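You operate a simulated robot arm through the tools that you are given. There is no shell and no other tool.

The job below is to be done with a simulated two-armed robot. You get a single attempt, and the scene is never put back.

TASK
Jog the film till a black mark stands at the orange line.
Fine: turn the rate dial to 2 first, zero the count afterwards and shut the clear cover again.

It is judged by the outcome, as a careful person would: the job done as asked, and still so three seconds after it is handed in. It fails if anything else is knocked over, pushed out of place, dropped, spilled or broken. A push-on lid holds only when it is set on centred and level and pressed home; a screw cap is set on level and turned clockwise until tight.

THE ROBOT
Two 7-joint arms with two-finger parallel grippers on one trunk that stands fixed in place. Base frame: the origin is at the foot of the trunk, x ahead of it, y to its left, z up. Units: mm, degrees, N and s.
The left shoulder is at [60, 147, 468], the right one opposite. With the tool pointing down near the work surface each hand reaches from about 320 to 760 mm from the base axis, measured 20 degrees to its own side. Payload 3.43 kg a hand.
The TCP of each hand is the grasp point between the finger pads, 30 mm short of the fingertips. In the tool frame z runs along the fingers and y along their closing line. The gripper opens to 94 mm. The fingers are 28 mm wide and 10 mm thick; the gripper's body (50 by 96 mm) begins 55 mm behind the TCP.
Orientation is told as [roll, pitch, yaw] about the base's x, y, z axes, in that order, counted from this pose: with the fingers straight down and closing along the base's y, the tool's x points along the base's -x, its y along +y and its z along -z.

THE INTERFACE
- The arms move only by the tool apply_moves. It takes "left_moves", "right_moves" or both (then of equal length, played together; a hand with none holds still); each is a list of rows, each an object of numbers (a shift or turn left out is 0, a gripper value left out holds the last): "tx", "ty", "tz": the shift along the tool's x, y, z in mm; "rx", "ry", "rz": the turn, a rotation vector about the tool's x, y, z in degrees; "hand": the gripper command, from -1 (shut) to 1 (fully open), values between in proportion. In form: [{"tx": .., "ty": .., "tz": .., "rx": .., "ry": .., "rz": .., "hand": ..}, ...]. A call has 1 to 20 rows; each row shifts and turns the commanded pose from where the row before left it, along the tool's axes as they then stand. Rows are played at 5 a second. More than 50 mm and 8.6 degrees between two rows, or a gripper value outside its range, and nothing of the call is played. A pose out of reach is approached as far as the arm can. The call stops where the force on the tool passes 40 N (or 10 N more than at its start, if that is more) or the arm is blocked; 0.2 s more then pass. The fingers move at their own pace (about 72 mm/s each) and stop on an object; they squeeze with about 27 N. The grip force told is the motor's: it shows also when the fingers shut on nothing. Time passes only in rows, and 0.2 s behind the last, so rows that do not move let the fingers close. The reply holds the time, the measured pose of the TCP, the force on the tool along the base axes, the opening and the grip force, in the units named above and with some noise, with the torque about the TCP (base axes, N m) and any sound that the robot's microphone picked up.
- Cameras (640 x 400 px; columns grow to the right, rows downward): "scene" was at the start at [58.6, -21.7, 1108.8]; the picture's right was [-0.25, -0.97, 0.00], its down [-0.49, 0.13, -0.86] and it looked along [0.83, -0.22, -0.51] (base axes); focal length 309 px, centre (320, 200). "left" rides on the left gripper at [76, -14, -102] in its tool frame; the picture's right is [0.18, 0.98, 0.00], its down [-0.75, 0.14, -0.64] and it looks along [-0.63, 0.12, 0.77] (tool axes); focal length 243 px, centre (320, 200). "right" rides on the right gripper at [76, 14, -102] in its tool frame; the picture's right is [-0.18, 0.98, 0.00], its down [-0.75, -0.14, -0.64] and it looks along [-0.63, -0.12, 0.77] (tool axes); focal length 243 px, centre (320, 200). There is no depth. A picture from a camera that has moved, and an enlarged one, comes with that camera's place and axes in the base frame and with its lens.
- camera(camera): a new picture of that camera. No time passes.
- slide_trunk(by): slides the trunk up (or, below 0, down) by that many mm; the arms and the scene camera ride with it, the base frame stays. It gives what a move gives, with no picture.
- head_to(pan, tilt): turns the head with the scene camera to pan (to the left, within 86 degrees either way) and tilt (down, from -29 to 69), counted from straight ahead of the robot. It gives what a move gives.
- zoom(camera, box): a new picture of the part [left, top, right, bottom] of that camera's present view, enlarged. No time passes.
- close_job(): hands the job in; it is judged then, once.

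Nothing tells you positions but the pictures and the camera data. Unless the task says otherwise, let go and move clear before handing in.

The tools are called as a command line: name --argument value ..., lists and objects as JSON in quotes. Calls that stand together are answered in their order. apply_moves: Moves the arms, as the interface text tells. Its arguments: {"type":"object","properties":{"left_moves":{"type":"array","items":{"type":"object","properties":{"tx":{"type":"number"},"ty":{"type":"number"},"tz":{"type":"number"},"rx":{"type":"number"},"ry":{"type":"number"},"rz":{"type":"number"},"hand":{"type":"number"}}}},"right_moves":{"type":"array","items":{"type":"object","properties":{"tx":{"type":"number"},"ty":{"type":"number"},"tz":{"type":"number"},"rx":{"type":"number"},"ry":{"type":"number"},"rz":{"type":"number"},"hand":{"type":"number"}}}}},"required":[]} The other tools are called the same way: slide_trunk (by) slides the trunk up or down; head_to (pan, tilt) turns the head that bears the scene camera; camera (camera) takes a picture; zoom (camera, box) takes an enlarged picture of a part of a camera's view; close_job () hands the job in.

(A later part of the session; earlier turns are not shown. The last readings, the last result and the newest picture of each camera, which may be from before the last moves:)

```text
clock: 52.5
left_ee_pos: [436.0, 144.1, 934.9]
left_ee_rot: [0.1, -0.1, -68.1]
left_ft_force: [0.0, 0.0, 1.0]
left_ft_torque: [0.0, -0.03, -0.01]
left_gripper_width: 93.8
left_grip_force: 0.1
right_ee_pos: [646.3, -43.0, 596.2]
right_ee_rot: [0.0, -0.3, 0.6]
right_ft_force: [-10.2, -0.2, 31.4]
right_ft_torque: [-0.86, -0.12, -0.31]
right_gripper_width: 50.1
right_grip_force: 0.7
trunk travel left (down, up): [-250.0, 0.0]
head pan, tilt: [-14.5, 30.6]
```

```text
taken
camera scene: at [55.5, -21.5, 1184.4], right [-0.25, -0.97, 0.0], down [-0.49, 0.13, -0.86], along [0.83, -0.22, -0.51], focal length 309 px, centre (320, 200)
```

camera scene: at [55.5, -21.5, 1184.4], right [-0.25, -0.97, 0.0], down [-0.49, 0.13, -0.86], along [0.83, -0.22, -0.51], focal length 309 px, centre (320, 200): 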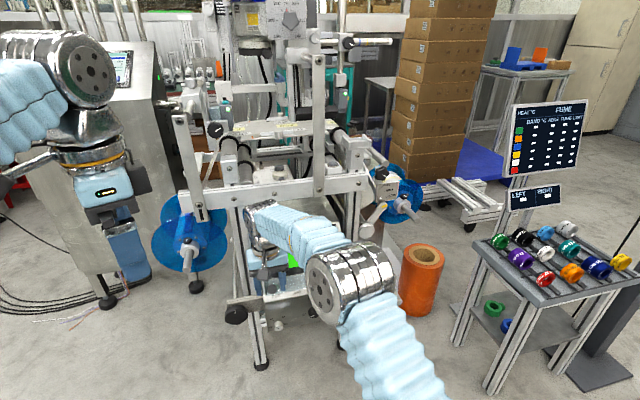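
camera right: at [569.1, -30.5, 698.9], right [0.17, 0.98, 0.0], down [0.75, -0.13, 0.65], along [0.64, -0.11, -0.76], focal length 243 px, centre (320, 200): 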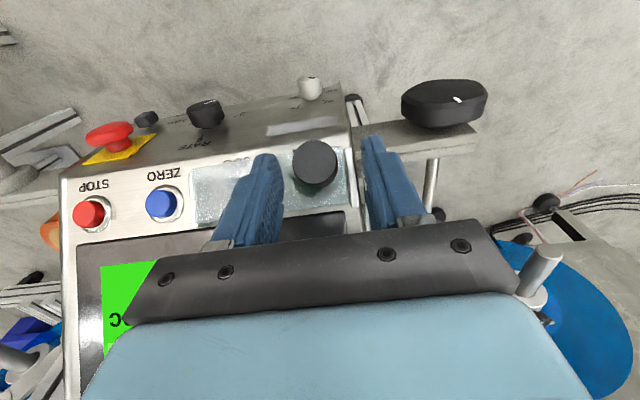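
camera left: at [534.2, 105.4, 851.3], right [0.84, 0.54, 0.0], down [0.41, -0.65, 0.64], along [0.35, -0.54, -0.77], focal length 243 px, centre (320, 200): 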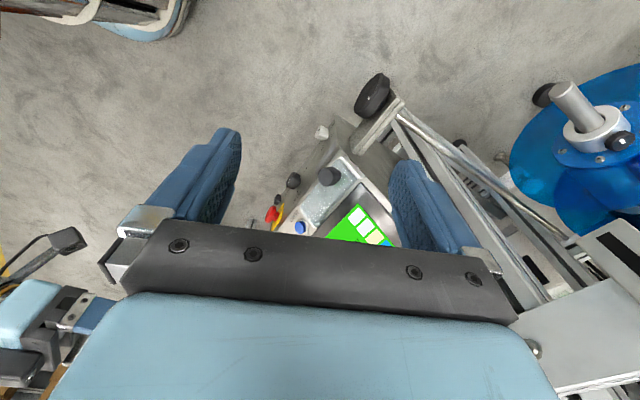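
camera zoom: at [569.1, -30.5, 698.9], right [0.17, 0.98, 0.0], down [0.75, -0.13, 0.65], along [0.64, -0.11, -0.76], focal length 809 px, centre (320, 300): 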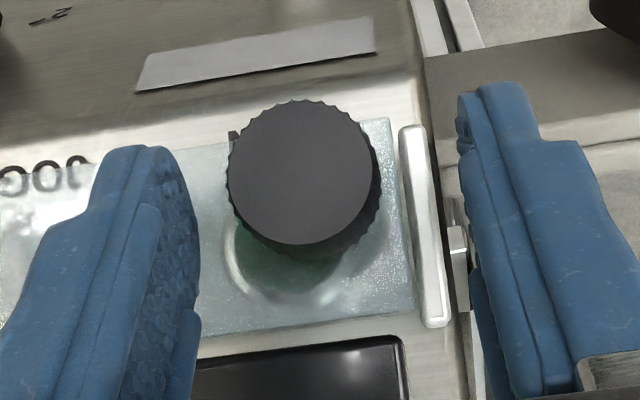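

apply_moves --right_moves '[{"tz": -6}, {"tx": 8, "ty": -3}, {}]'

zoom --camera "right" --box '[230, 110, 410, 230]'

```text
clock: 53.3
left_ee_pos: [436.6, 143.3, 932.2]
left_ee_rot: [0.0, -0.1, -68.0]
left_ft_force: [-0.3, -0.1, 0.2]
left_ft_torque: [-0.03, 0.01, 0.0]
left_gripper_width: 94.0
left_grip_force: 0.1
right_ee_pos: [637.6, -46.7, 597.5]
right_ee_rot: [-0.2, 0.0, 0.7]
right_ft_force: [0.3, -0.4, 0.6]
right_ft_torque: [0.0, -0.01, 0.02]
right_gripper_width: 49.8
right_grip_force: 0.1
trunk travel left (down, up): [-250.0, 0.0]
head pan, tilt: [-14.5, 30.6]
```

```text
3.33 times, centred on (320, 170) of right
camera zoom: at [562.4, -34.1, 700.5], right [0.17, 0.98, 0.0], down [0.76, -0.13, 0.64], along [0.63, -0.11, -0.77], focal length 809 px, centre (320, 300)
```

zoom: 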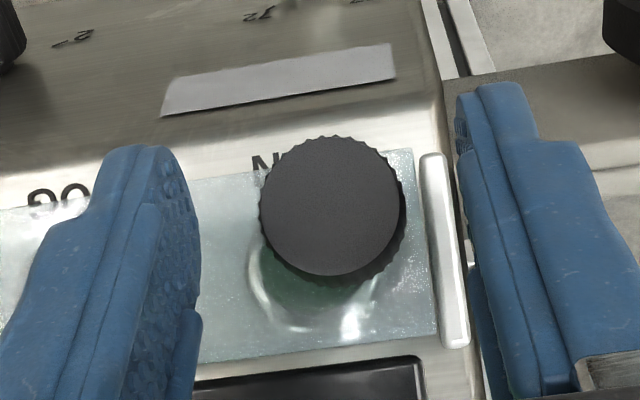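

apply_moves --right_moves '[{"hand": -1}, {"hand": -1}, {"hand": -1}, {"hand": -1}]'

zoom --camera "right" --box '[230, 110, 410, 230]'

```text
clock: 54.3
left_ee_pos: [436.4, 144.5, 932.3]
left_ee_rot: [0.0, 0.0, -68.1]
left_ft_force: [0.2, 0.2, -0.1]
left_ft_torque: [0.02, -0.02, 0.03]
left_gripper_width: 94.1
left_grip_force: 0.0
right_ee_pos: [638.3, -44.7, 597.3]
right_ee_rot: [0.0, 0.1, 0.6]
right_ft_force: [3.4, 13.4, -3.6]
right_ft_torque: [0.16, -0.02, -0.02]
right_gripper_width: 25.1
right_grip_force: 45.2
trunk travel left (down, up): [-250.0, 0.0]
head pan, tilt: [-14.5, 30.6]
```

```text
3.33 times, centred on (320, 170) of right
camera zoom: at [562.4, -32.6, 701.0], right [0.17, 0.99, 0.0], down [0.76, -0.13, 0.64], along [0.63, -0.11, -0.77], focal length 809 px, centre (320, 300)
```

zoom: 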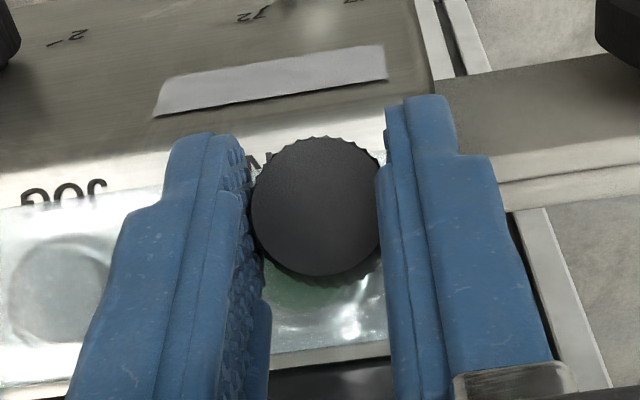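

apply_moves --right_moves '[{"tx": 2.1, "tz": -2.1}, {"tx": 2.1, "tz": -2.1}, {}]'

zoom --camera "right" --box '[200, 110, 410, 230]'

```text
clock: 54.8
left_ee_pos: [438.0, 143.9, 931.5]
left_ee_rot: [-0.1, -0.1, -68.1]
left_ft_force: [-0.5, 0.4, 0.8]
left_ft_torque: [0.0, 0.02, -0.01]
left_gripper_width: 94.0
left_grip_force: 0.2
right_ee_pos: [638.5, -45.9, 597.7]
right_ee_rot: [0.1, -0.3, 0.7]
right_ft_force: [16.0, 8.0, -15.7]
right_ft_torque: [0.23, -1.08, -0.13]
right_gripper_width: 25.1
right_grip_force: 44.5
trunk travel left (down, up): [-250.0, 0.0]
head pan, tilt: [-14.5, 30.6]
stopped in row 2 (right hand): the force on the tool passed its limit at 44 N (the readings are from after the stop); the commanded pose is now the measured one
```

```text
3.05 times, centred on (305, 170) of right
camera zoom: at [561.6, -32.8, 700.5], right [0.17, 0.98, 0.0], down [0.75, -0.13, 0.65], along [0.64, -0.11, -0.76], focal length 739 px, centre (366, 291)
```

zoom: 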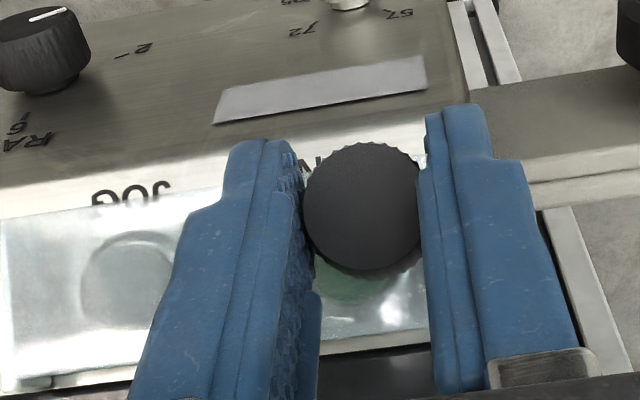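

apply_moves --right_moves '[{"tx": -2.8, "tz": -2.8}, {"tx": -2.8, "tz": -2.8}, {}]'

zoom --camera "right" --box '[200, 110, 410, 230]'

```text
clock: 55.6
left_ee_pos: [440.3, 143.9, 931.5]
left_ee_rot: [-0.2, 0.0, -68.1]
left_ft_force: [0.7, 0.3, -0.2]
left_ft_torque: [-0.01, 0.01, 0.0]
left_gripper_width: 94.2
left_grip_force: 0.0
right_ee_pos: [643.4, -45.4, 603.9]
right_ee_rot: [0.0, -0.1, 0.7]
right_ft_force: [22.6, 12.7, -22.0]
right_ft_torque: [0.08, -0.6, -0.07]
right_gripper_width: 25.1
right_grip_force: 44.8
trunk travel left (down, up): [-250.0, 0.0]
head pan, tilt: [-14.5, 30.6]
```

```text
3.05 times, centred on (305, 170) of right
camera zoom: at [567.3, -32.7, 706.2], right [0.17, 0.98, 0.0], down [0.75, -0.13, 0.64], along [0.63, -0.11, -0.77], focal length 739 px, centre (366, 291)
```

zoom: 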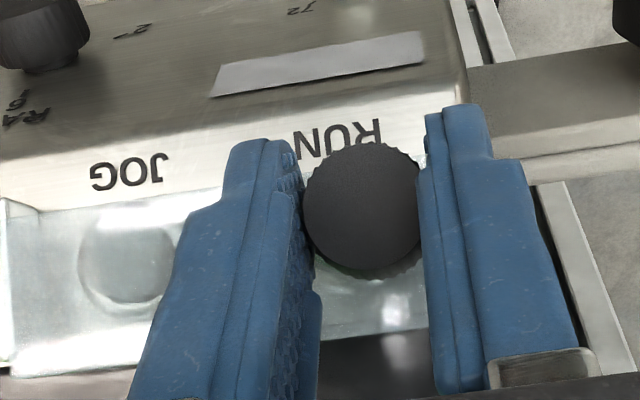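

The cover doesn't lift; it slides up the slope between its two bars. I'll relax the outward pull slightly and continue sliding it up.

apply_moves --right_moves '[{"tx": -1.2, "tz": 1.2}, {"tx": -2.8, "tz": -2.8}, {"tx": -2.8, "tz": -2.8}, {}]'

```text
clock: 56.6
left_ee_pos: [437.7, 145.3, 932.9]
left_ee_rot: [0.0, 0.0, -68.1]
left_ft_force: [0.6, -0.1, -0.4]
left_ft_torque: [0.01, 0.01, 0.0]
left_gripper_width: 94.3
left_grip_force: 0.2
right_ee_pos: [648.6, -45.4, 607.8]
right_ee_rot: [0.0, -0.1, 0.7]
right_ft_force: [14.2, 14.2, -15.0]
right_ft_torque: [0.12, -0.11, -0.07]
right_gripper_width: 25.1
right_grip_force: 45.0
trunk travel left (down, up): [-250.0, 0.0]
head pan, tilt: [-14.5, 30.6]
```

apply_moves --right_moves '[{"tx": -0.9, "tz": 0.9, "ty": 1.2}, {"tx": -2.8, "tz": -2.8}, {"tx": -2.8, "tz": -2.8}, {"tx": -2.8, "tz": -2.8}, {}]'

camera --camera "right"

zoom --camera "right" --box '[150, 110, 410, 260]'

```text
clock: 57.8
left_ee_pos: [436.5, 143.6, 934.9]
left_ee_rot: [0.1, 0.0, -68.1]
left_ft_force: [0.1, -0.4, 0.5]
left_ft_torque: [0.0, 0.0, -0.02]
left_gripper_width: 94.1
left_grip_force: 0.0
right_ee_pos: [658.1, -45.7, 618.3]
right_ee_rot: [-0.1, -0.2, 0.6]
right_ft_force: [-1.3, 1.5, 0.9]
right_ft_torque: [-0.15, 0.63, -0.1]
right_gripper_width: 25.4
right_grip_force: 45.2
trunk travel left (down, up): [-250.0, 0.0]
head pan, tilt: [-14.5, 30.6]
```

```text
taken
camera right: at [581.5, -32.4, 720.6], right [0.17, 0.98, 0.0], down [0.75, -0.13, 0.64], along [0.63, -0.11, -0.76], focal length 243 px, centre (320, 200)
```

right: 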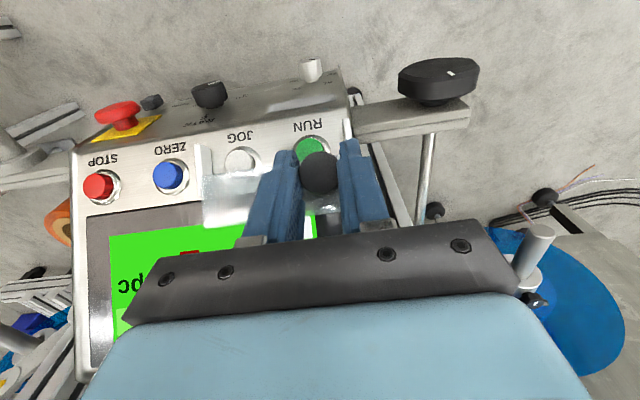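

```text
2.46 times, centred on (280, 185) of right
camera zoom: at [581.5, -32.4, 720.6], right [0.17, 0.98, 0.0], down [0.75, -0.13, 0.64], along [0.63, -0.11, -0.76], focal length 597 px, centre (418, 237)
```

zoom: 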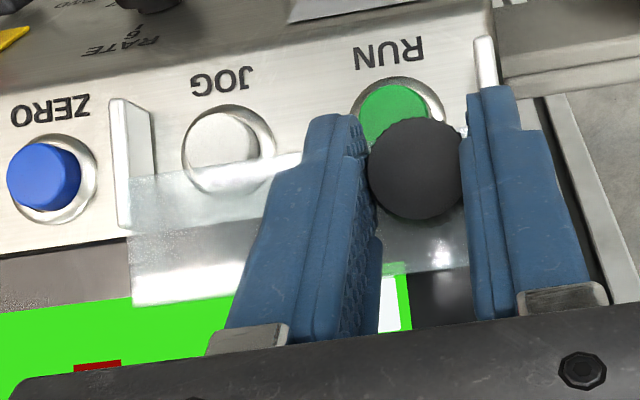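

apply_moves --right_moves '[{"tx": -2.8, "tz": -2.8}, {"tx": -2.8, "tz": -2.8}, {"tx": -2.8, "tz": -2.8}, {}]'

camera --camera "right"

zoom --camera "right" --box '[150, 110, 410, 260]'

```text
clock: 58.8
left_ee_pos: [436.3, 143.4, 934.0]
left_ee_rot: [0.0, 0.0, -68.1]
left_ft_force: [0.3, -0.3, -0.6]
left_ft_torque: [0.02, 0.0, -0.04]
left_gripper_width: 94.0
left_grip_force: 0.1
right_ee_pos: [667.8, -44.7, 626.4]
right_ee_rot: [0.1, -0.2, 0.7]
right_ft_force: [-1.0, -5.3, 1.8]
right_ft_torque: [-0.32, 0.02, -0.13]
right_gripper_width: 25.2
right_grip_force: 44.5
trunk travel left (down, up): [-250.0, 0.0]
head pan, tilt: [-14.5, 30.6]
```

```text
taken
camera right: at [589.8, -32.5, 729.0], right [0.17, 0.98, 0.0], down [0.75, -0.13, 0.65], along [0.64, -0.11, -0.76], focal length 243 px, centre (320, 200)
```

right: 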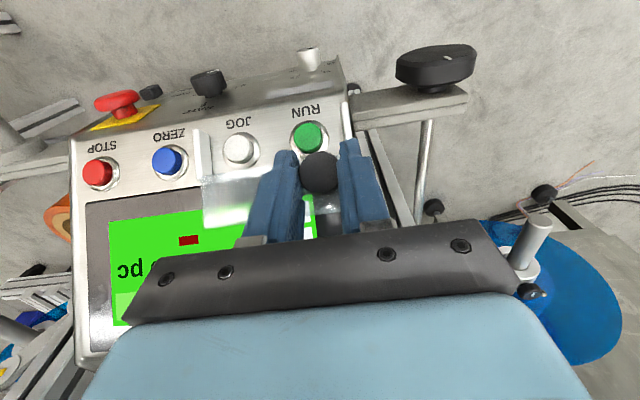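

```text
2.46 times, centred on (280, 185) of right
camera zoom: at [589.8, -32.5, 729.0], right [0.17, 0.98, 0.0], down [0.75, -0.13, 0.65], along [0.64, -0.11, -0.76], focal length 597 px, centre (418, 237)
```

zoom: 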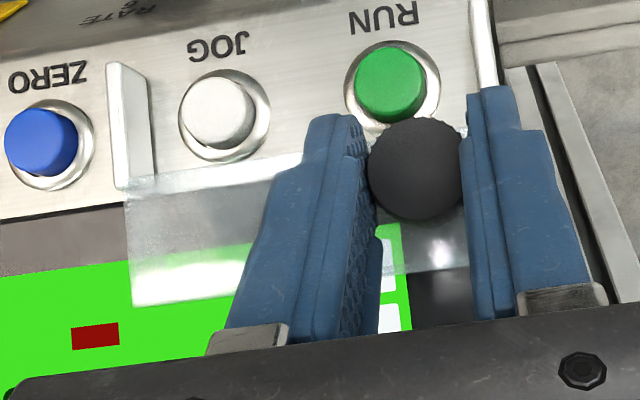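

apply_moves --right_moves '[{"tx": -2.5, "tz": -2.5}, {"tx": -2.5, "tz": -2.5}, {}]'

zoom --camera "right" --box '[150, 110, 410, 260]'

```text
clock: 59.6
left_ee_pos: [438.3, 142.0, 934.7]
left_ee_rot: [0.0, -0.2, -68.0]
left_ft_force: [-0.1, 0.2, -0.2]
left_ft_torque: [-0.01, -0.02, 0.05]
left_gripper_width: 94.1
left_grip_force: 0.1
right_ee_pos: [671.0, -45.5, 629.9]
right_ee_rot: [0.0, -0.2, 0.5]
right_ft_force: [0.3, -9.3, 0.2]
right_ft_torque: [-0.25, -0.12, -0.21]
right_gripper_width: 25.1
right_grip_force: 44.9
trunk travel left (down, up): [-250.0, 0.0]
head pan, tilt: [-14.5, 30.6]
```

```text
2.46 times, centred on (280, 185) of right
camera zoom: at [594.7, -32.5, 733.8], right [0.17, 0.98, 0.0], down [0.75, -0.13, 0.65], along [0.64, -0.11, -0.76], focal length 597 px, centre (418, 237)
```

zoom: 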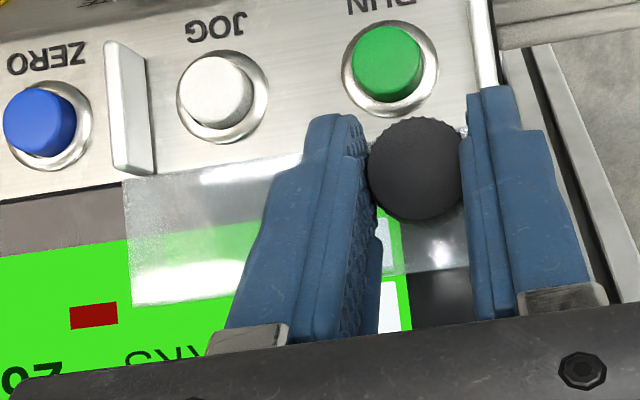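

apply_moves --right_moves '[{"hand": -0.2}, {"hand": -0.1}, {}]'

zoom --camera "right" --box '[150, 110, 410, 260]'

```text
clock: 60.4
left_ee_pos: [438.3, 143.7, 933.5]
left_ee_rot: [0.0, 0.1, -68.0]
left_ft_force: [0.7, -0.1, 0.1]
left_ft_torque: [0.0, -0.01, 0.06]
left_gripper_width: 94.2
left_grip_force: 0.0
right_ee_pos: [671.6, -43.8, 632.8]
right_ee_rot: [0.0, -0.2, 0.7]
right_ft_force: [1.0, 0.0, 0.6]
right_ft_torque: [-0.01, -0.01, 0.02]
right_gripper_width: 42.4
right_grip_force: 0.0
trunk travel left (down, up): [-250.0, 0.0]
head pan, tilt: [-14.5, 30.6]
```

```text
2.46 times, centred on (280, 185) of right
camera zoom: at [594.5, -31.6, 733.9], right [0.17, 0.98, 0.0], down [0.75, -0.13, 0.64], along [0.64, -0.11, -0.76], focal length 597 px, centre (418, 237)
```

zoom: 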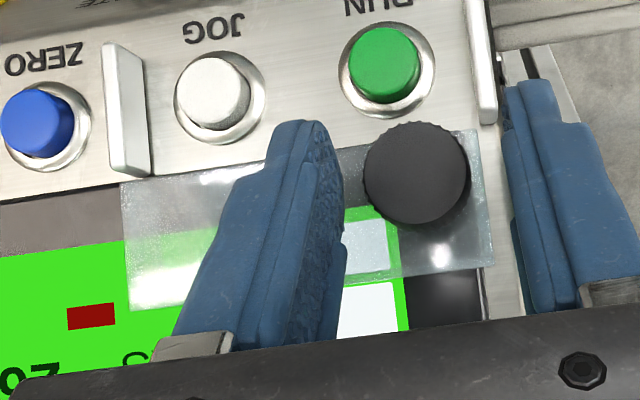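

The cover is fully up and stays there, exposing JOG (white). I'll lift clear, close the fingers, and set up a press along the panel normal on JOG at about [672, −113, 553].

apply_moves --right_moves '[{"tz": -25}, {"tz": -35}, {"tx": 40, "ty": -20, "hand": -1}, {"tx": 30, "ty": -25}, {"ty": -24}, {"ry": -7.5}, {"ry": -7.5}, {"ry": -7.5}, {"ry": -7.5}, {"ry": -7.5}, {"ry": -7.5}, {}]'

camera --camera "right"

camera --camera "scene"

```text
clock: 63.0
left_ee_pos: [436.3, 142.3, 934.6]
left_ee_rot: [-0.1, 0.0, -68.2]
left_ft_force: [0.6, -0.1, 0.6]
left_ft_torque: [0.01, -0.01, -0.01]
left_gripper_width: 93.8
left_grip_force: 0.0
right_ee_pos: [602.4, -114.7, 691.9]
right_ee_rot: [-0.1, -45.2, 0.7]
right_ft_force: [0.0, -0.6, 0.0]
right_ft_torque: [0.0, -0.01, -0.05]
right_gripper_width: 0.0
right_grip_force: 26.9
trunk travel left (down, up): [-250.0, 0.0]
head pan, tilt: [-14.5, 30.6]
```

```text
taken
camera right: at [475.3, -102.2, 709.9], right [0.12, 0.98, 0.13], down [0.08, -0.14, 0.99], along [0.99, -0.11, -0.09], focal length 243 px, centre (320, 200)
```

right: 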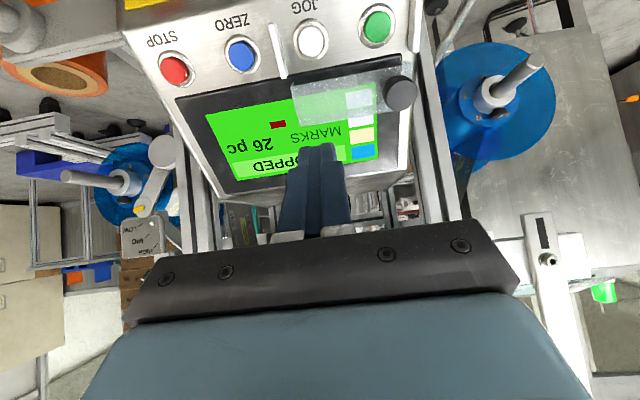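

```text
taken
camera scene: at [58.6, -21.5, 1183.8], right [-0.25, -0.97, 0.0], down [-0.49, 0.13, -0.86], along [0.83, -0.22, -0.51], focal length 309 px, centre (320, 200)
```

scene: 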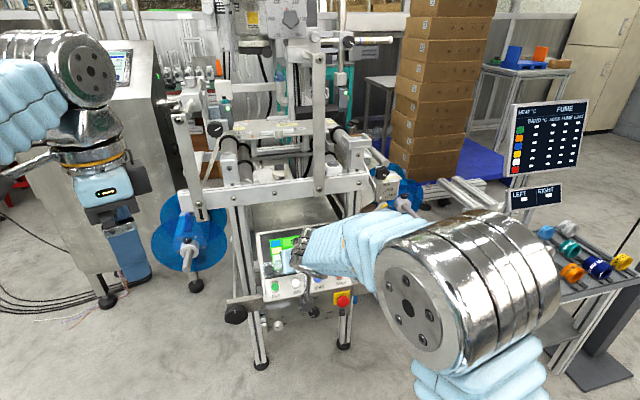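

apply_moves --right_moves '[{"tx": 26.6, "ty": 2.7}, {"tx": 26.6}, {"tz": 34}, {"tz": 34}, {"tz": 34}, {}]'

camera --camera "right"

camera --camera "scene"

zoom --camera "scene" --box '[200, 100, 340, 180]'

```text
clock: 64.4
left_ee_pos: [437.9, 143.8, 934.3]
left_ee_rot: [0.1, 0.0, -68.1]
left_ft_force: [0.2, 0.3, -0.1]
left_ft_torque: [0.0, 0.0, -0.04]
left_gripper_width: 93.9
left_grip_force: 0.1
right_ee_pos: [637.7, -112.1, 581.5]
right_ee_rot: [0.0, -45.2, 0.7]
right_ft_force: [0.3, 0.3, 0.8]
right_ft_torque: [0.0, 0.04, -0.04]
right_gripper_width: 0.2
right_grip_force: 26.3
trunk travel left (down, up): [-250.0, 0.0]
head pan, tilt: [-14.5, 30.6]
```

```text
taken
camera right: at [510.6, -99.7, 599.7], right [0.12, 0.98, 0.13], down [0.08, -0.14, 0.99], along [0.99, -0.11, -0.09], focal length 243 px, centre (320, 200)
```

right: 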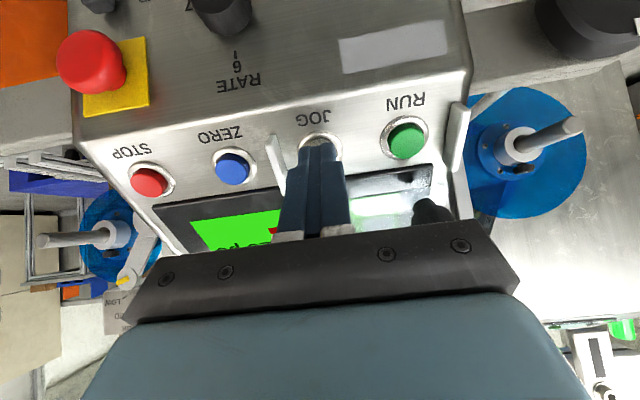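

```text
taken
camera scene: at [58.8, -21.7, 1183.7], right [-0.25, -0.97, 0.0], down [-0.49, 0.13, -0.86], along [0.83, -0.22, -0.51], focal length 309 px, centre (320, 200)
```

scene: 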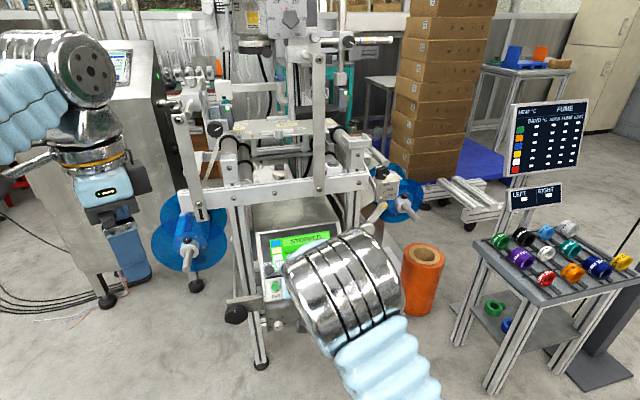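

```text
4.57 times, centred on (270, 140) of scene
camera zoom: at [58.8, -21.7, 1183.7], right [-0.25, -0.97, 0.0], down [-0.49, 0.13, -0.86], along [0.83, -0.22, -0.51], focal length 1414 px, centre (549, 474)
```

zoom: 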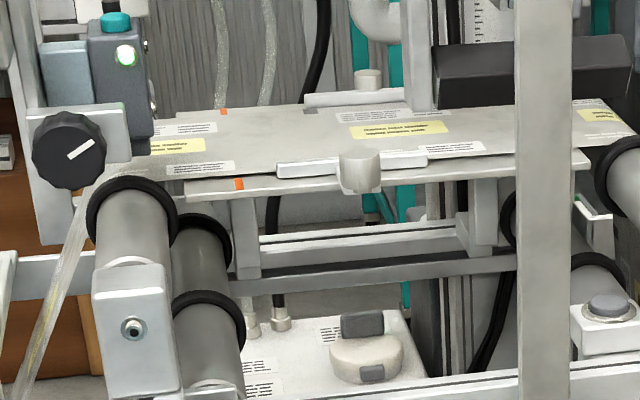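

apply_moves --right_moves '[{"tz": 6}, {"tz": 5}]'

zoom --camera "right" --box '[230, 90, 410, 220]'

zoom --camera "scene" --box '[230, 200, 350, 300]'

```text
clock: 65.0
left_ee_pos: [437.6, 144.2, 934.4]
left_ee_rot: [0.0, 0.0, -68.1]
left_ft_force: [0.1, -0.7, 0.3]
left_ft_torque: [-0.01, 0.02, 0.0]
left_gripper_width: 94.0
left_grip_force: 0.0
right_ee_pos: [645.2, -111.8, 571.5]
right_ee_rot: [0.0, -45.3, 0.7]
right_ft_force: [-1.3, -0.8, 0.3]
right_ft_torque: [0.01, -0.03, 0.03]
right_gripper_width: 0.2
right_grip_force: 27.5
trunk travel left (down, up): [-250.0, 0.0]
head pan, tilt: [-14.5, 30.6]
```

```text
3.08 times, centred on (320, 155) of right
camera zoom: at [518.2, -99.5, 592.0], right [0.12, 0.98, 0.13], down [0.08, -0.14, 0.99], along [0.99, -0.11, -0.09], focal length 746 px, centre (320, 338)
```

zoom: 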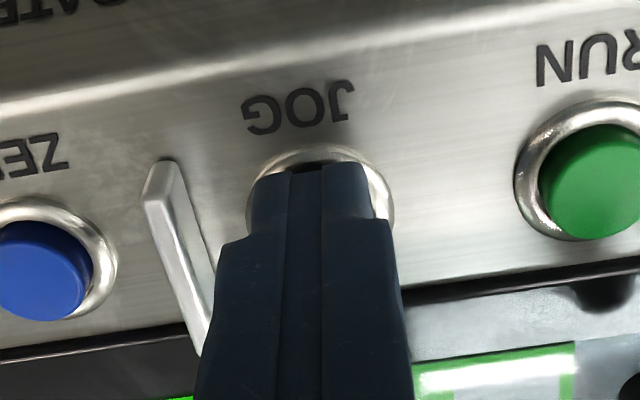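

```text
4.00 times, centred on (290, 250) of scene
camera zoom: at [58.5, -21.7, 1183.8], right [-0.25, -0.97, 0.0], down [-0.49, 0.13, -0.86], along [0.83, -0.22, -0.51], focal length 1238 px, centre (440, 0)
```

zoom: 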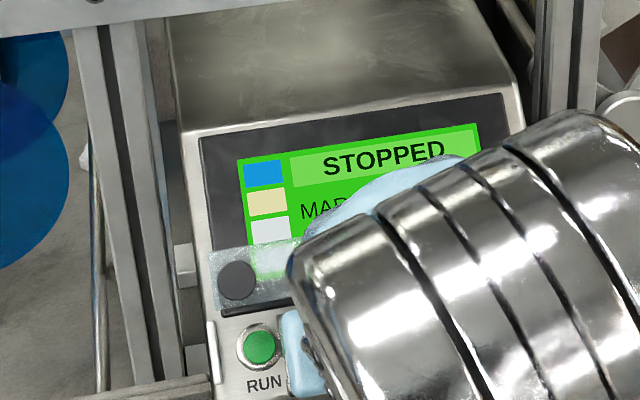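

apply_moves --right_moves '[{"tz": 2.5}]'

zoom --camera "scene" --box '[200, 100, 340, 300]'

```text
clock: 65.4
left_ee_pos: [436.5, 142.9, 933.7]
left_ee_rot: [0.0, 0.0, -68.1]
left_ft_force: [-0.3, -0.2, 0.0]
left_ft_torque: [-0.02, -0.02, 0.0]
left_gripper_width: 93.7
left_grip_force: 0.1
right_ee_pos: [647.2, -112.0, 571.7]
right_ee_rot: [0.1, -45.3, 0.7]
right_ft_force: [-2.1, 0.2, 0.4]
right_ft_torque: [0.02, -0.01, -0.03]
right_gripper_width: 0.0
right_grip_force: 27.0
trunk travel left (down, up): [-250.0, 0.0]
head pan, tilt: [-14.5, 30.6]
heard: click
```

```text
2.00 times, centred on (270, 200) of scene
camera zoom: at [58.5, -21.6, 1183.8], right [-0.25, -0.97, 0.0], down [-0.49, 0.13, -0.86], along [0.83, -0.22, -0.51], focal length 619 px, centre (420, 200)
```

zoom: 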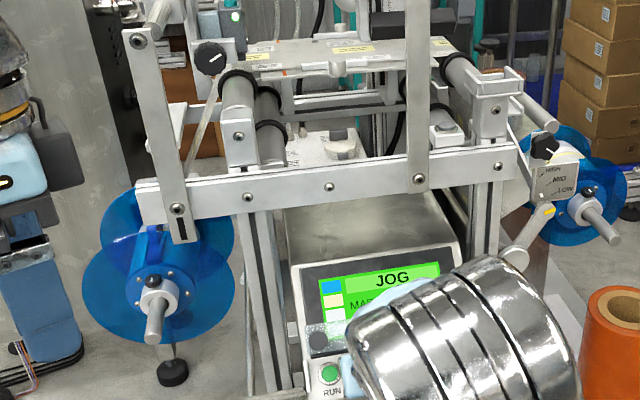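

zoom --camera "scene" --box '[240, 112, 300, 147]'

apply_moves --right_moves '[{}]'

zoom --camera "scene" --box '[240, 112, 300, 147]'

```text
10.67 times, centred on (270, 130) of scene
camera zoom: at [58.5, -21.6, 1183.8], right [-0.25, -0.97, 0.0], down [-0.49, 0.13, -0.86], along [0.83, -0.22, -0.51], focal length 3300 px, centre (853, 952)
```

zoom: 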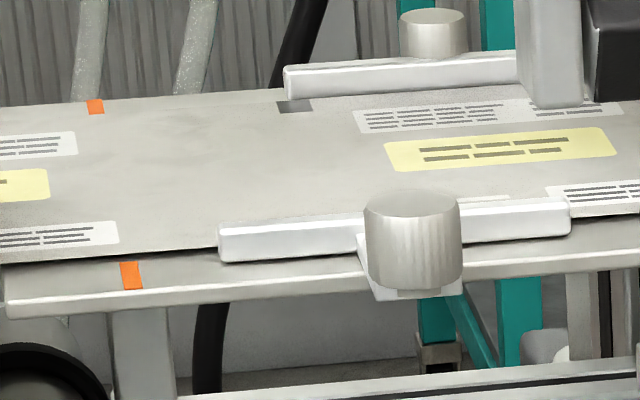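

```text
clock: 65.8
left_ee_pos: [436.6, 143.3, 932.9]
left_ee_rot: [0.0, 0.0, -68.0]
left_ft_force: [-0.1, 0.0, -0.5]
left_ft_torque: [-0.02, -0.01, 0.0]
left_gripper_width: 93.7
left_grip_force: 0.0
right_ee_pos: [646.3, -111.3, 571.7]
right_ee_rot: [0.0, -45.2, 0.6]
right_ft_force: [-0.9, -0.4, 0.2]
right_ft_torque: [0.02, 0.04, -0.03]
right_gripper_width: 0.1
right_grip_force: 27.0
trunk travel left (down, up): [-250.0, 0.0]
head pan, tilt: [-14.5, 30.6]
```

```text
10.67 times, centred on (270, 130) of scene
camera zoom: at [58.5, -21.7, 1183.8], right [-0.25, -0.97, 0.0], down [-0.49, 0.13, -0.86], along [0.83, -0.22, -0.51], focal length 3300 px, centre (853, 952)
```

zoom: 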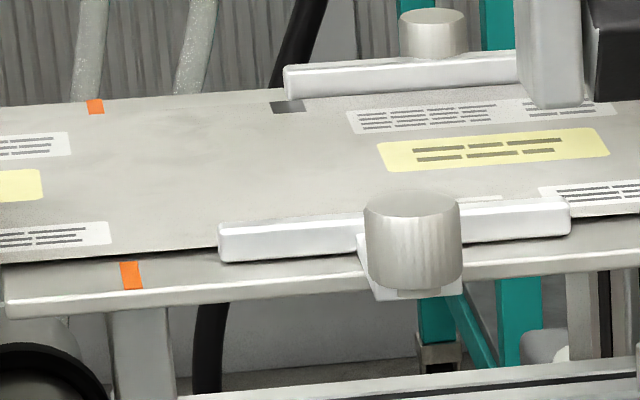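

JOG is live and the film creeps left toward the orange line at about 19 zoom-px/s, with ~190 px to go. I'll hold the button for about 4 s and re-check.

apply_moves --right_moves '[{}, {}, {}, {}, {}, {}, {}, {}, {}, {}, {}, {}, {}, {}, {}, {}, {}, {}, {}, {}]'

zoom --camera "scene" --box '[240, 112, 300, 147]'

zoom --camera "scene" --box '[230, 200, 350, 300]'

```text
clock: 70.0
left_ee_pos: [436.4, 142.7, 933.6]
left_ee_rot: [-0.1, 0.0, -68.0]
left_ft_force: [-0.1, -0.8, -0.3]
left_ft_torque: [-0.02, 0.02, 0.01]
left_gripper_width: 93.7
left_grip_force: 0.0
right_ee_pos: [646.7, -111.8, 571.9]
right_ee_rot: [0.0, -45.2, 0.7]
right_ft_force: [-1.9, -0.5, 0.7]
right_ft_torque: [0.0, 0.0, -0.04]
right_gripper_width: 0.0
right_grip_force: 27.3
trunk travel left (down, up): [-250.0, 0.0]
head pan, tilt: [-14.5, 30.6]
```

```text
10.67 times, centred on (270, 130) of scene
camera zoom: at [58.5, -21.7, 1183.8], right [-0.25, -0.97, 0.0], down [-0.49, 0.13, -0.86], along [0.83, -0.22, -0.51], focal length 3300 px, centre (853, 952)
```

zoom: 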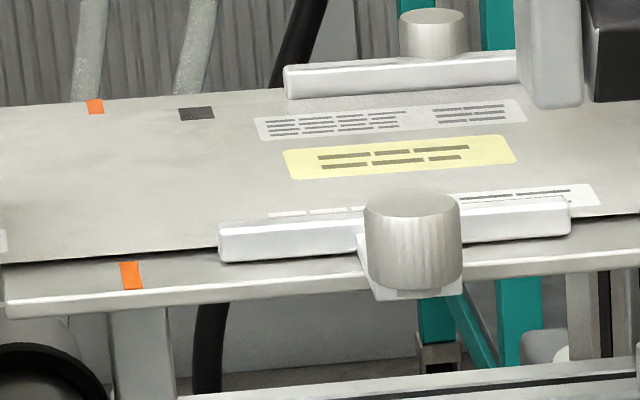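

```text
4.00 times, centred on (290, 250) of scene
camera zoom: at [58.5, -21.7, 1183.8], right [-0.25, -0.97, 0.0], down [-0.49, 0.13, -0.86], along [0.83, -0.22, -0.51], focal length 1238 px, centre (440, 0)
```

zoom: 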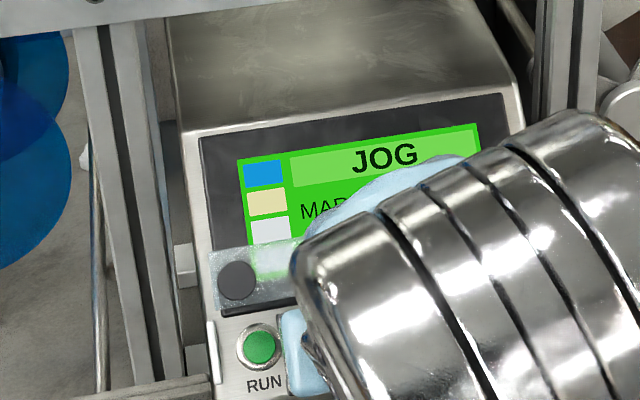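

apply_moves --right_moves '[{}, {}, {}, {}, {}, {}, {}, {}, {}, {}, {}, {}, {}, {}, {}]'

zoom --camera "scene" --box '[240, 112, 270, 142]'

```text
clock: 73.2
left_ee_pos: [436.3, 143.3, 933.6]
left_ee_rot: [0.0, 0.0, -68.2]
left_ft_force: [0.4, -1.1, 0.2]
left_ft_torque: [0.01, -0.03, 0.01]
left_gripper_width: 94.0
left_grip_force: 0.1
right_ee_pos: [647.4, -110.4, 571.8]
right_ee_rot: [0.0, -45.2, 0.6]
right_ft_force: [-1.5, -0.2, 2.5]
right_ft_torque: [-0.03, -0.07, -0.03]
right_gripper_width: 0.1
right_grip_force: 27.0
trunk travel left (down, up): [-250.0, 0.0]
head pan, tilt: [-14.5, 30.6]
```

```text
13.33 times, centred on (255, 127) of scene
camera zoom: at [58.5, -21.7, 1183.8], right [-0.25, -0.97, 0.0], down [-0.49, 0.13, -0.86], along [0.83, -0.22, -0.51], focal length 4125 px, centre (1187, 1173)
```

zoom: 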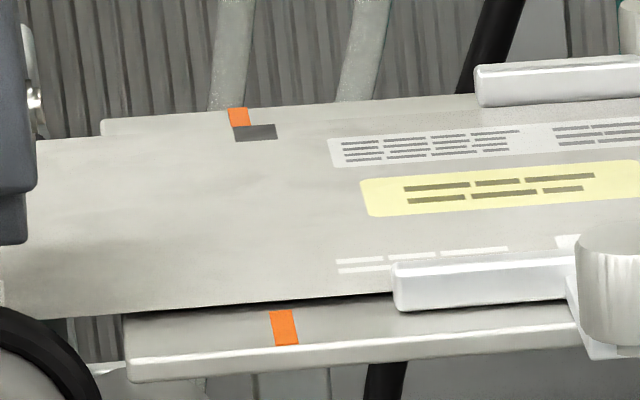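

apply_moves --right_moves '[{}, {"tz": -6}]'

zoom --camera "scene" --box '[240, 112, 270, 142]'

zoom --camera "scene" --box '[253, 114, 268, 124]'

zoom --camera "scene" --box '[230, 200, 350, 300]'

```text
clock: 73.8
left_ee_pos: [436.7, 143.9, 934.6]
left_ee_rot: [-0.1, 0.0, -68.1]
left_ft_force: [1.1, 0.2, -0.6]
left_ft_torque: [0.0, 0.0, -0.03]
left_gripper_width: 93.9
left_grip_force: 0.1
right_ee_pos: [642.5, -111.5, 576.9]
right_ee_rot: [0.0, -45.2, 0.7]
right_ft_force: [0.0, -0.7, -0.3]
right_ft_torque: [-0.02, 0.0, -0.04]
right_gripper_width: 0.0
right_grip_force: 26.9
trunk travel left (down, up): [-250.0, 0.0]
head pan, tilt: [-14.5, 30.6]
```

```text
13.33 times, centred on (255, 127) of scene
camera zoom: at [58.7, -21.7, 1183.7], right [-0.25, -0.97, 0.0], down [-0.49, 0.13, -0.86], along [0.83, -0.22, -0.51], focal length 4125 px, centre (1187, 1173)
```

zoom: 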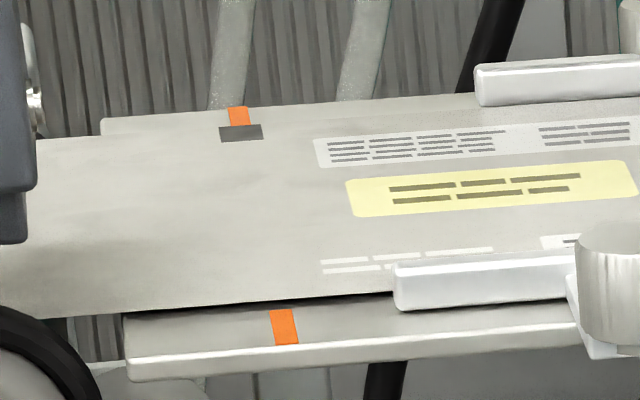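

```text
16.00 times, centred on (260, 119) of scene
camera zoom: at [58.7, -21.7, 1183.7], right [-0.25, -0.97, 0.0], down [-0.49, 0.13, -0.86], along [0.83, -0.22, -0.51], focal length 4950 px, centre (1272, 1496)
```

zoom: 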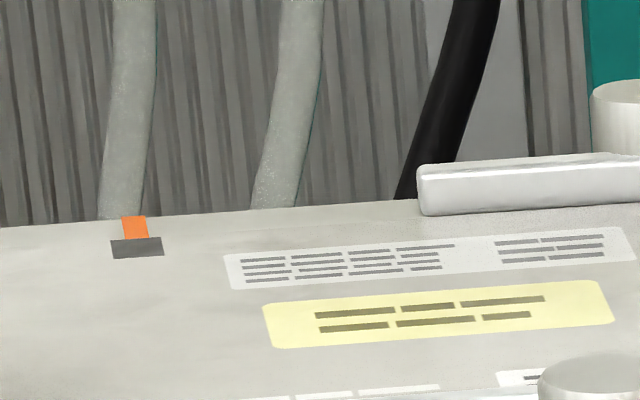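

```text
4.00 times, centred on (290, 250) of scene
camera zoom: at [58.7, -21.7, 1183.7], right [-0.25, -0.97, 0.0], down [-0.49, 0.13, -0.86], along [0.83, -0.22, -0.51], focal length 1238 px, centre (440, 0)
```

zoom: 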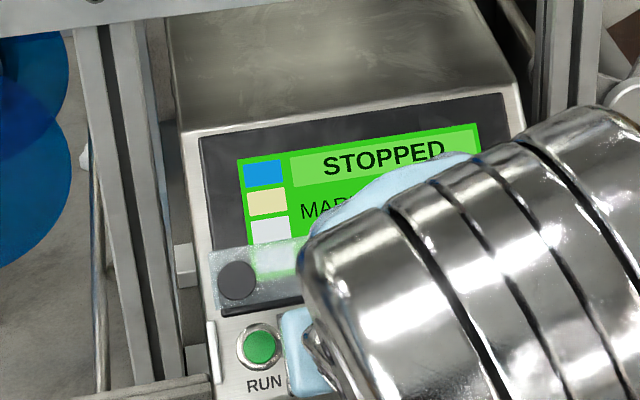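

The mark stands on the orange line within about half a millimetre, and the screen reads STOPPED. Now I back off, shift to ZERO (64 mm to the right) and approach it.

apply_moves --right_moves '[{"tz": -20}, {"tz": -20}, {"ty": -32}, {"ty": -32}, {}]'

zoom --camera "right" --box '[180, 40, 440, 220]'

zoom --camera "scene" --box '[230, 200, 350, 300]'

```text
clock: 75.0
left_ee_pos: [436.6, 143.7, 933.4]
left_ee_rot: [0.1, 0.1, -68.1]
left_ft_force: [-0.7, -0.5, 0.5]
left_ft_torque: [0.02, -0.02, -0.03]
left_gripper_width: 94.1
left_grip_force: 0.1
right_ee_pos: [615.9, -175.3, 604.8]
right_ee_rot: [0.0, -45.1, 0.7]
right_ft_force: [0.0, 0.0, 0.6]
right_ft_torque: [0.05, 0.03, 0.0]
right_gripper_width: 0.2
right_grip_force: 27.6
trunk travel left (down, up): [-250.0, 0.0]
head pan, tilt: [-14.5, 30.6]
```

```text
2.22 times, centred on (310, 130) of right
camera zoom: at [488.6, -163.7, 622.8], right [0.12, 0.98, 0.13], down [0.08, -0.14, 0.99], along [0.99, -0.11, -0.09], focal length 539 px, centre (342, 356)
```

zoom: 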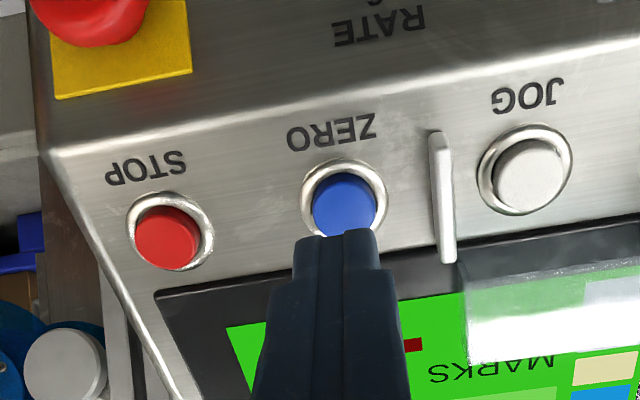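

```text
4.00 times, centred on (290, 250) of scene
camera zoom: at [58.6, -21.8, 1183.8], right [-0.25, -0.97, 0.0], down [-0.49, 0.13, -0.86], along [0.83, -0.22, -0.51], focal length 1238 px, centre (440, 0)
```

zoom: 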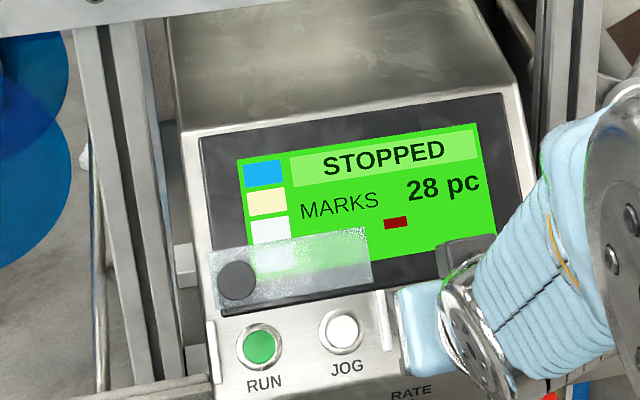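

apply_moves --right_moves '[{"tz": 20}, {"tz": 18}, {"tz": 4}, {"tz": 3}, {"tz": 1.5}]'

zoom --camera "scene" --box '[230, 200, 350, 300]'

```text
clock: 76.2
left_ee_pos: [437.9, 144.0, 935.5]
left_ee_rot: [0.0, 0.0, -68.2]
left_ft_force: [0.5, -0.6, -0.5]
left_ft_torque: [0.03, 0.03, 0.04]
left_gripper_width: 93.9
left_grip_force: 0.0
right_ee_pos: [647.9, -174.3, 571.2]
right_ee_rot: [0.0, -45.3, 0.7]
right_ft_force: [-3.1, 0.9, 1.7]
right_ft_torque: [0.04, 0.03, 0.03]
right_gripper_width: 0.0
right_grip_force: 27.0
trunk travel left (down, up): [-250.0, 0.0]
head pan, tilt: [-14.5, 30.6]
heard: click
```

```text
4.00 times, centred on (290, 250) of scene
camera zoom: at [58.4, -21.6, 1183.8], right [-0.25, -0.97, 0.0], down [-0.49, 0.13, -0.86], along [0.83, -0.22, -0.51], focal length 1238 px, centre (440, 0)
```

zoom: 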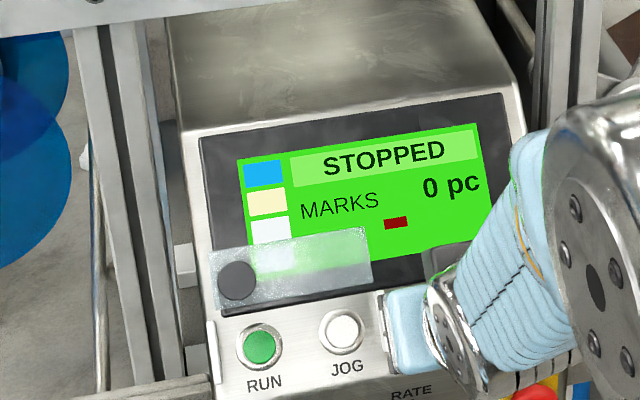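

Count is 0. Now I retract and go back to the cover's knob to slide it shut.

apply_moves --right_moves '[{"tz": -25}, {"tz": -40}, {"tz": -40}, {"tx": -25}, {"tx": -30}, {"ry": 7.5, "hand": 0.06}, {"ry": 7.5}, {"ry": 7.5}, {"ry": 7.5}, {"ry": 7.5}, {"ry": 7.7}, {"ty": 32}, {"ty": 32}, {"ty": 32}, {"ty": 32}, {}]'

camera --camera "right"

zoom --camera "scene" --box '[240, 112, 270, 142]'

```text
clock: 79.6
left_ee_pos: [436.5, 142.5, 932.6]
left_ee_rot: [0.0, 0.0, -68.1]
left_ft_force: [-0.3, 0.7, -0.1]
left_ft_torque: [0.01, -0.03, 0.0]
left_gripper_width: 94.0
left_grip_force: 0.0
right_ee_pos: [609.3, -47.5, 684.7]
right_ee_rot: [0.1, 0.0, 0.7]
right_ft_force: [0.9, 0.5, -0.8]
right_ft_torque: [0.01, -0.02, 0.0]
right_gripper_width: 49.8
right_grip_force: 0.1
trunk travel left (down, up): [-250.0, 0.0]
head pan, tilt: [-14.5, 30.6]
```

```text
taken
camera right: at [533.1, -34.7, 788.1], right [0.17, 0.98, 0.0], down [0.75, -0.13, 0.64], along [0.63, -0.11, -0.77], focal length 243 px, centre (320, 200)
```

right: 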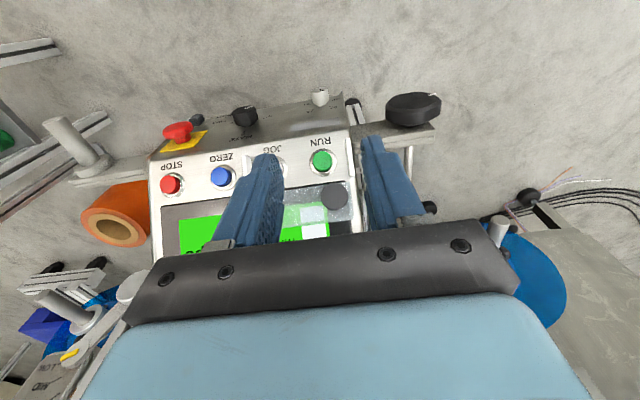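

```text
13.33 times, centred on (255, 127) of scene
camera zoom: at [58.7, -21.6, 1183.8], right [-0.25, -0.97, 0.0], down [-0.49, 0.13, -0.86], along [0.83, -0.22, -0.51], focal length 4125 px, centre (1187, 1173)
```

zoom: 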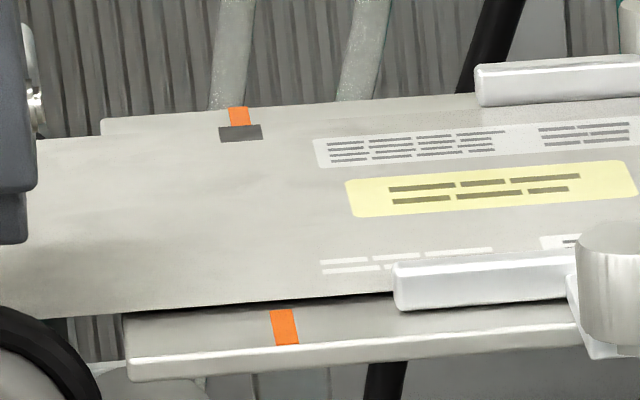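

apply_moves --right_moves '[{"tx": -31, "ty": 1}, {"tx": -31, "ty": 1}, {"tz": 25}, {"tz": 20}, {"tz": 7}, {}]'

zoom --camera "right" --box '[150, 110, 410, 260]'

```text
clock: 81.0
left_ee_pos: [436.3, 143.5, 933.3]
left_ee_rot: [0.0, 0.0, -68.1]
left_ft_force: [0.9, 0.1, 0.2]
left_ft_torque: [0.03, 0.01, 0.0]
left_gripper_width: 94.0
left_grip_force: 0.1
right_ee_pos: [672.6, -44.8, 633.2]
right_ee_rot: [0.1, 0.0, 0.8]
right_ft_force: [-0.4, -0.7, -0.3]
right_ft_torque: [0.02, 0.01, 0.01]
right_gripper_width: 49.6
right_grip_force: 0.0
trunk travel left (down, up): [-250.0, 0.0]
head pan, tilt: [-14.5, 30.6]
```

```text
2.46 times, centred on (280, 185) of right
camera zoom: at [595.9, -32.1, 736.0], right [0.17, 0.98, 0.0], down [0.76, -0.13, 0.64], along [0.63, -0.11, -0.77], focal length 597 px, centre (418, 237)
```

zoom: 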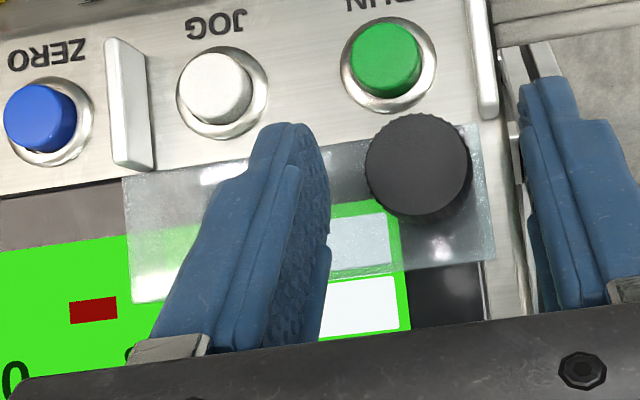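

apply_moves --right_moves '[{"hand": -1, "tz": 0.7}, {"hand": -1}, {"hand": -1}, {"hand": -1}, {"tx": 2.8, "tz": 2.8}, {"tx": 2.8, "tz": 2.8}, {"tx": 2.8, "tz": 2.8}, {}]'

zoom --camera "right" --box '[150, 110, 410, 260]'

```text
clock: 82.8
left_ee_pos: [436.8, 143.1, 933.8]
left_ee_rot: [0.1, 0.0, -68.0]
left_ft_force: [0.4, 0.8, 0.6]
left_ft_torque: [0.0, 0.03, -0.02]
left_gripper_width: 94.2
left_grip_force: 0.1
right_ee_pos: [663.3, -44.3, 624.0]
right_ee_rot: [0.0, 0.1, 0.6]
right_ft_force: [-6.5, -5.9, 5.0]
right_ft_torque: [-0.28, 0.12, -0.19]
right_gripper_width: 25.3
right_grip_force: 44.9
trunk travel left (down, up): [-250.0, 0.0]
head pan, tilt: [-14.5, 30.6]
```

```text
2.46 times, centred on (280, 185) of right
camera zoom: at [587.3, -32.5, 726.9], right [0.17, 0.98, 0.0], down [0.75, -0.13, 0.64], along [0.63, -0.11, -0.77], focal length 597 px, centre (418, 237)
```

zoom: 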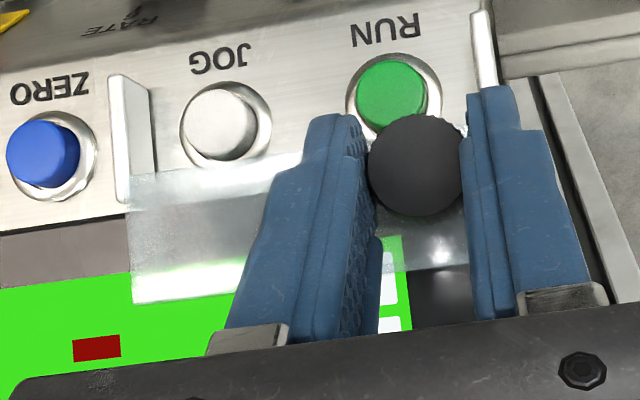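

apply_moves --right_moves '[{"tx": 0.5, "tz": -0.5}, {"tx": 2.8, "tz": 2.8}, {"tx": 2.8, "tz": 2.8}, {"tx": 2.8, "tz": 2.8}, {"tx": 2.8, "tz": 2.8}, {}]'

zoom --camera "right" --box '[150, 110, 410, 260]'

```text
clock: 84.2
left_ee_pos: [435.7, 143.9, 934.0]
left_ee_rot: [0.0, 0.0, -68.1]
left_ft_force: [0.3, 0.1, 0.0]
left_ft_torque: [0.0, -0.01, -0.04]
left_gripper_width: 93.8
left_grip_force: 0.1
right_ee_pos: [653.6, -46.1, 613.5]
right_ee_rot: [0.0, 0.0, 0.6]
right_ft_force: [-1.9, -6.2, 1.4]
right_ft_torque: [-0.27, -0.18, -0.14]
right_gripper_width: 25.1
right_grip_force: 45.0
trunk travel left (down, up): [-250.0, 0.0]
head pan, tilt: [-14.5, 30.6]
```

```text
2.46 times, centred on (280, 185) of right
camera zoom: at [575.9, -32.5, 715.5], right [0.17, 0.98, 0.0], down [0.75, -0.13, 0.64], along [0.63, -0.11, -0.77], focal length 597 px, centre (418, 237)
```

zoom: 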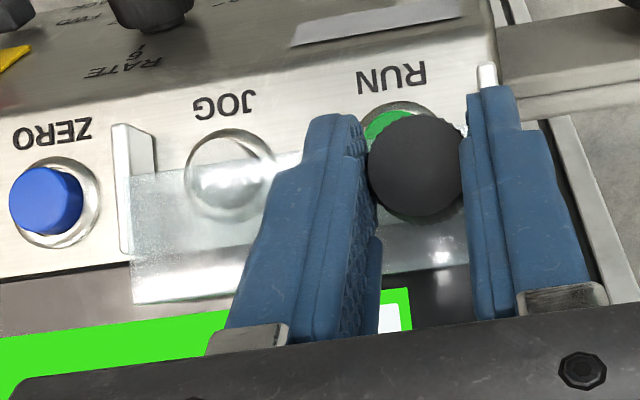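

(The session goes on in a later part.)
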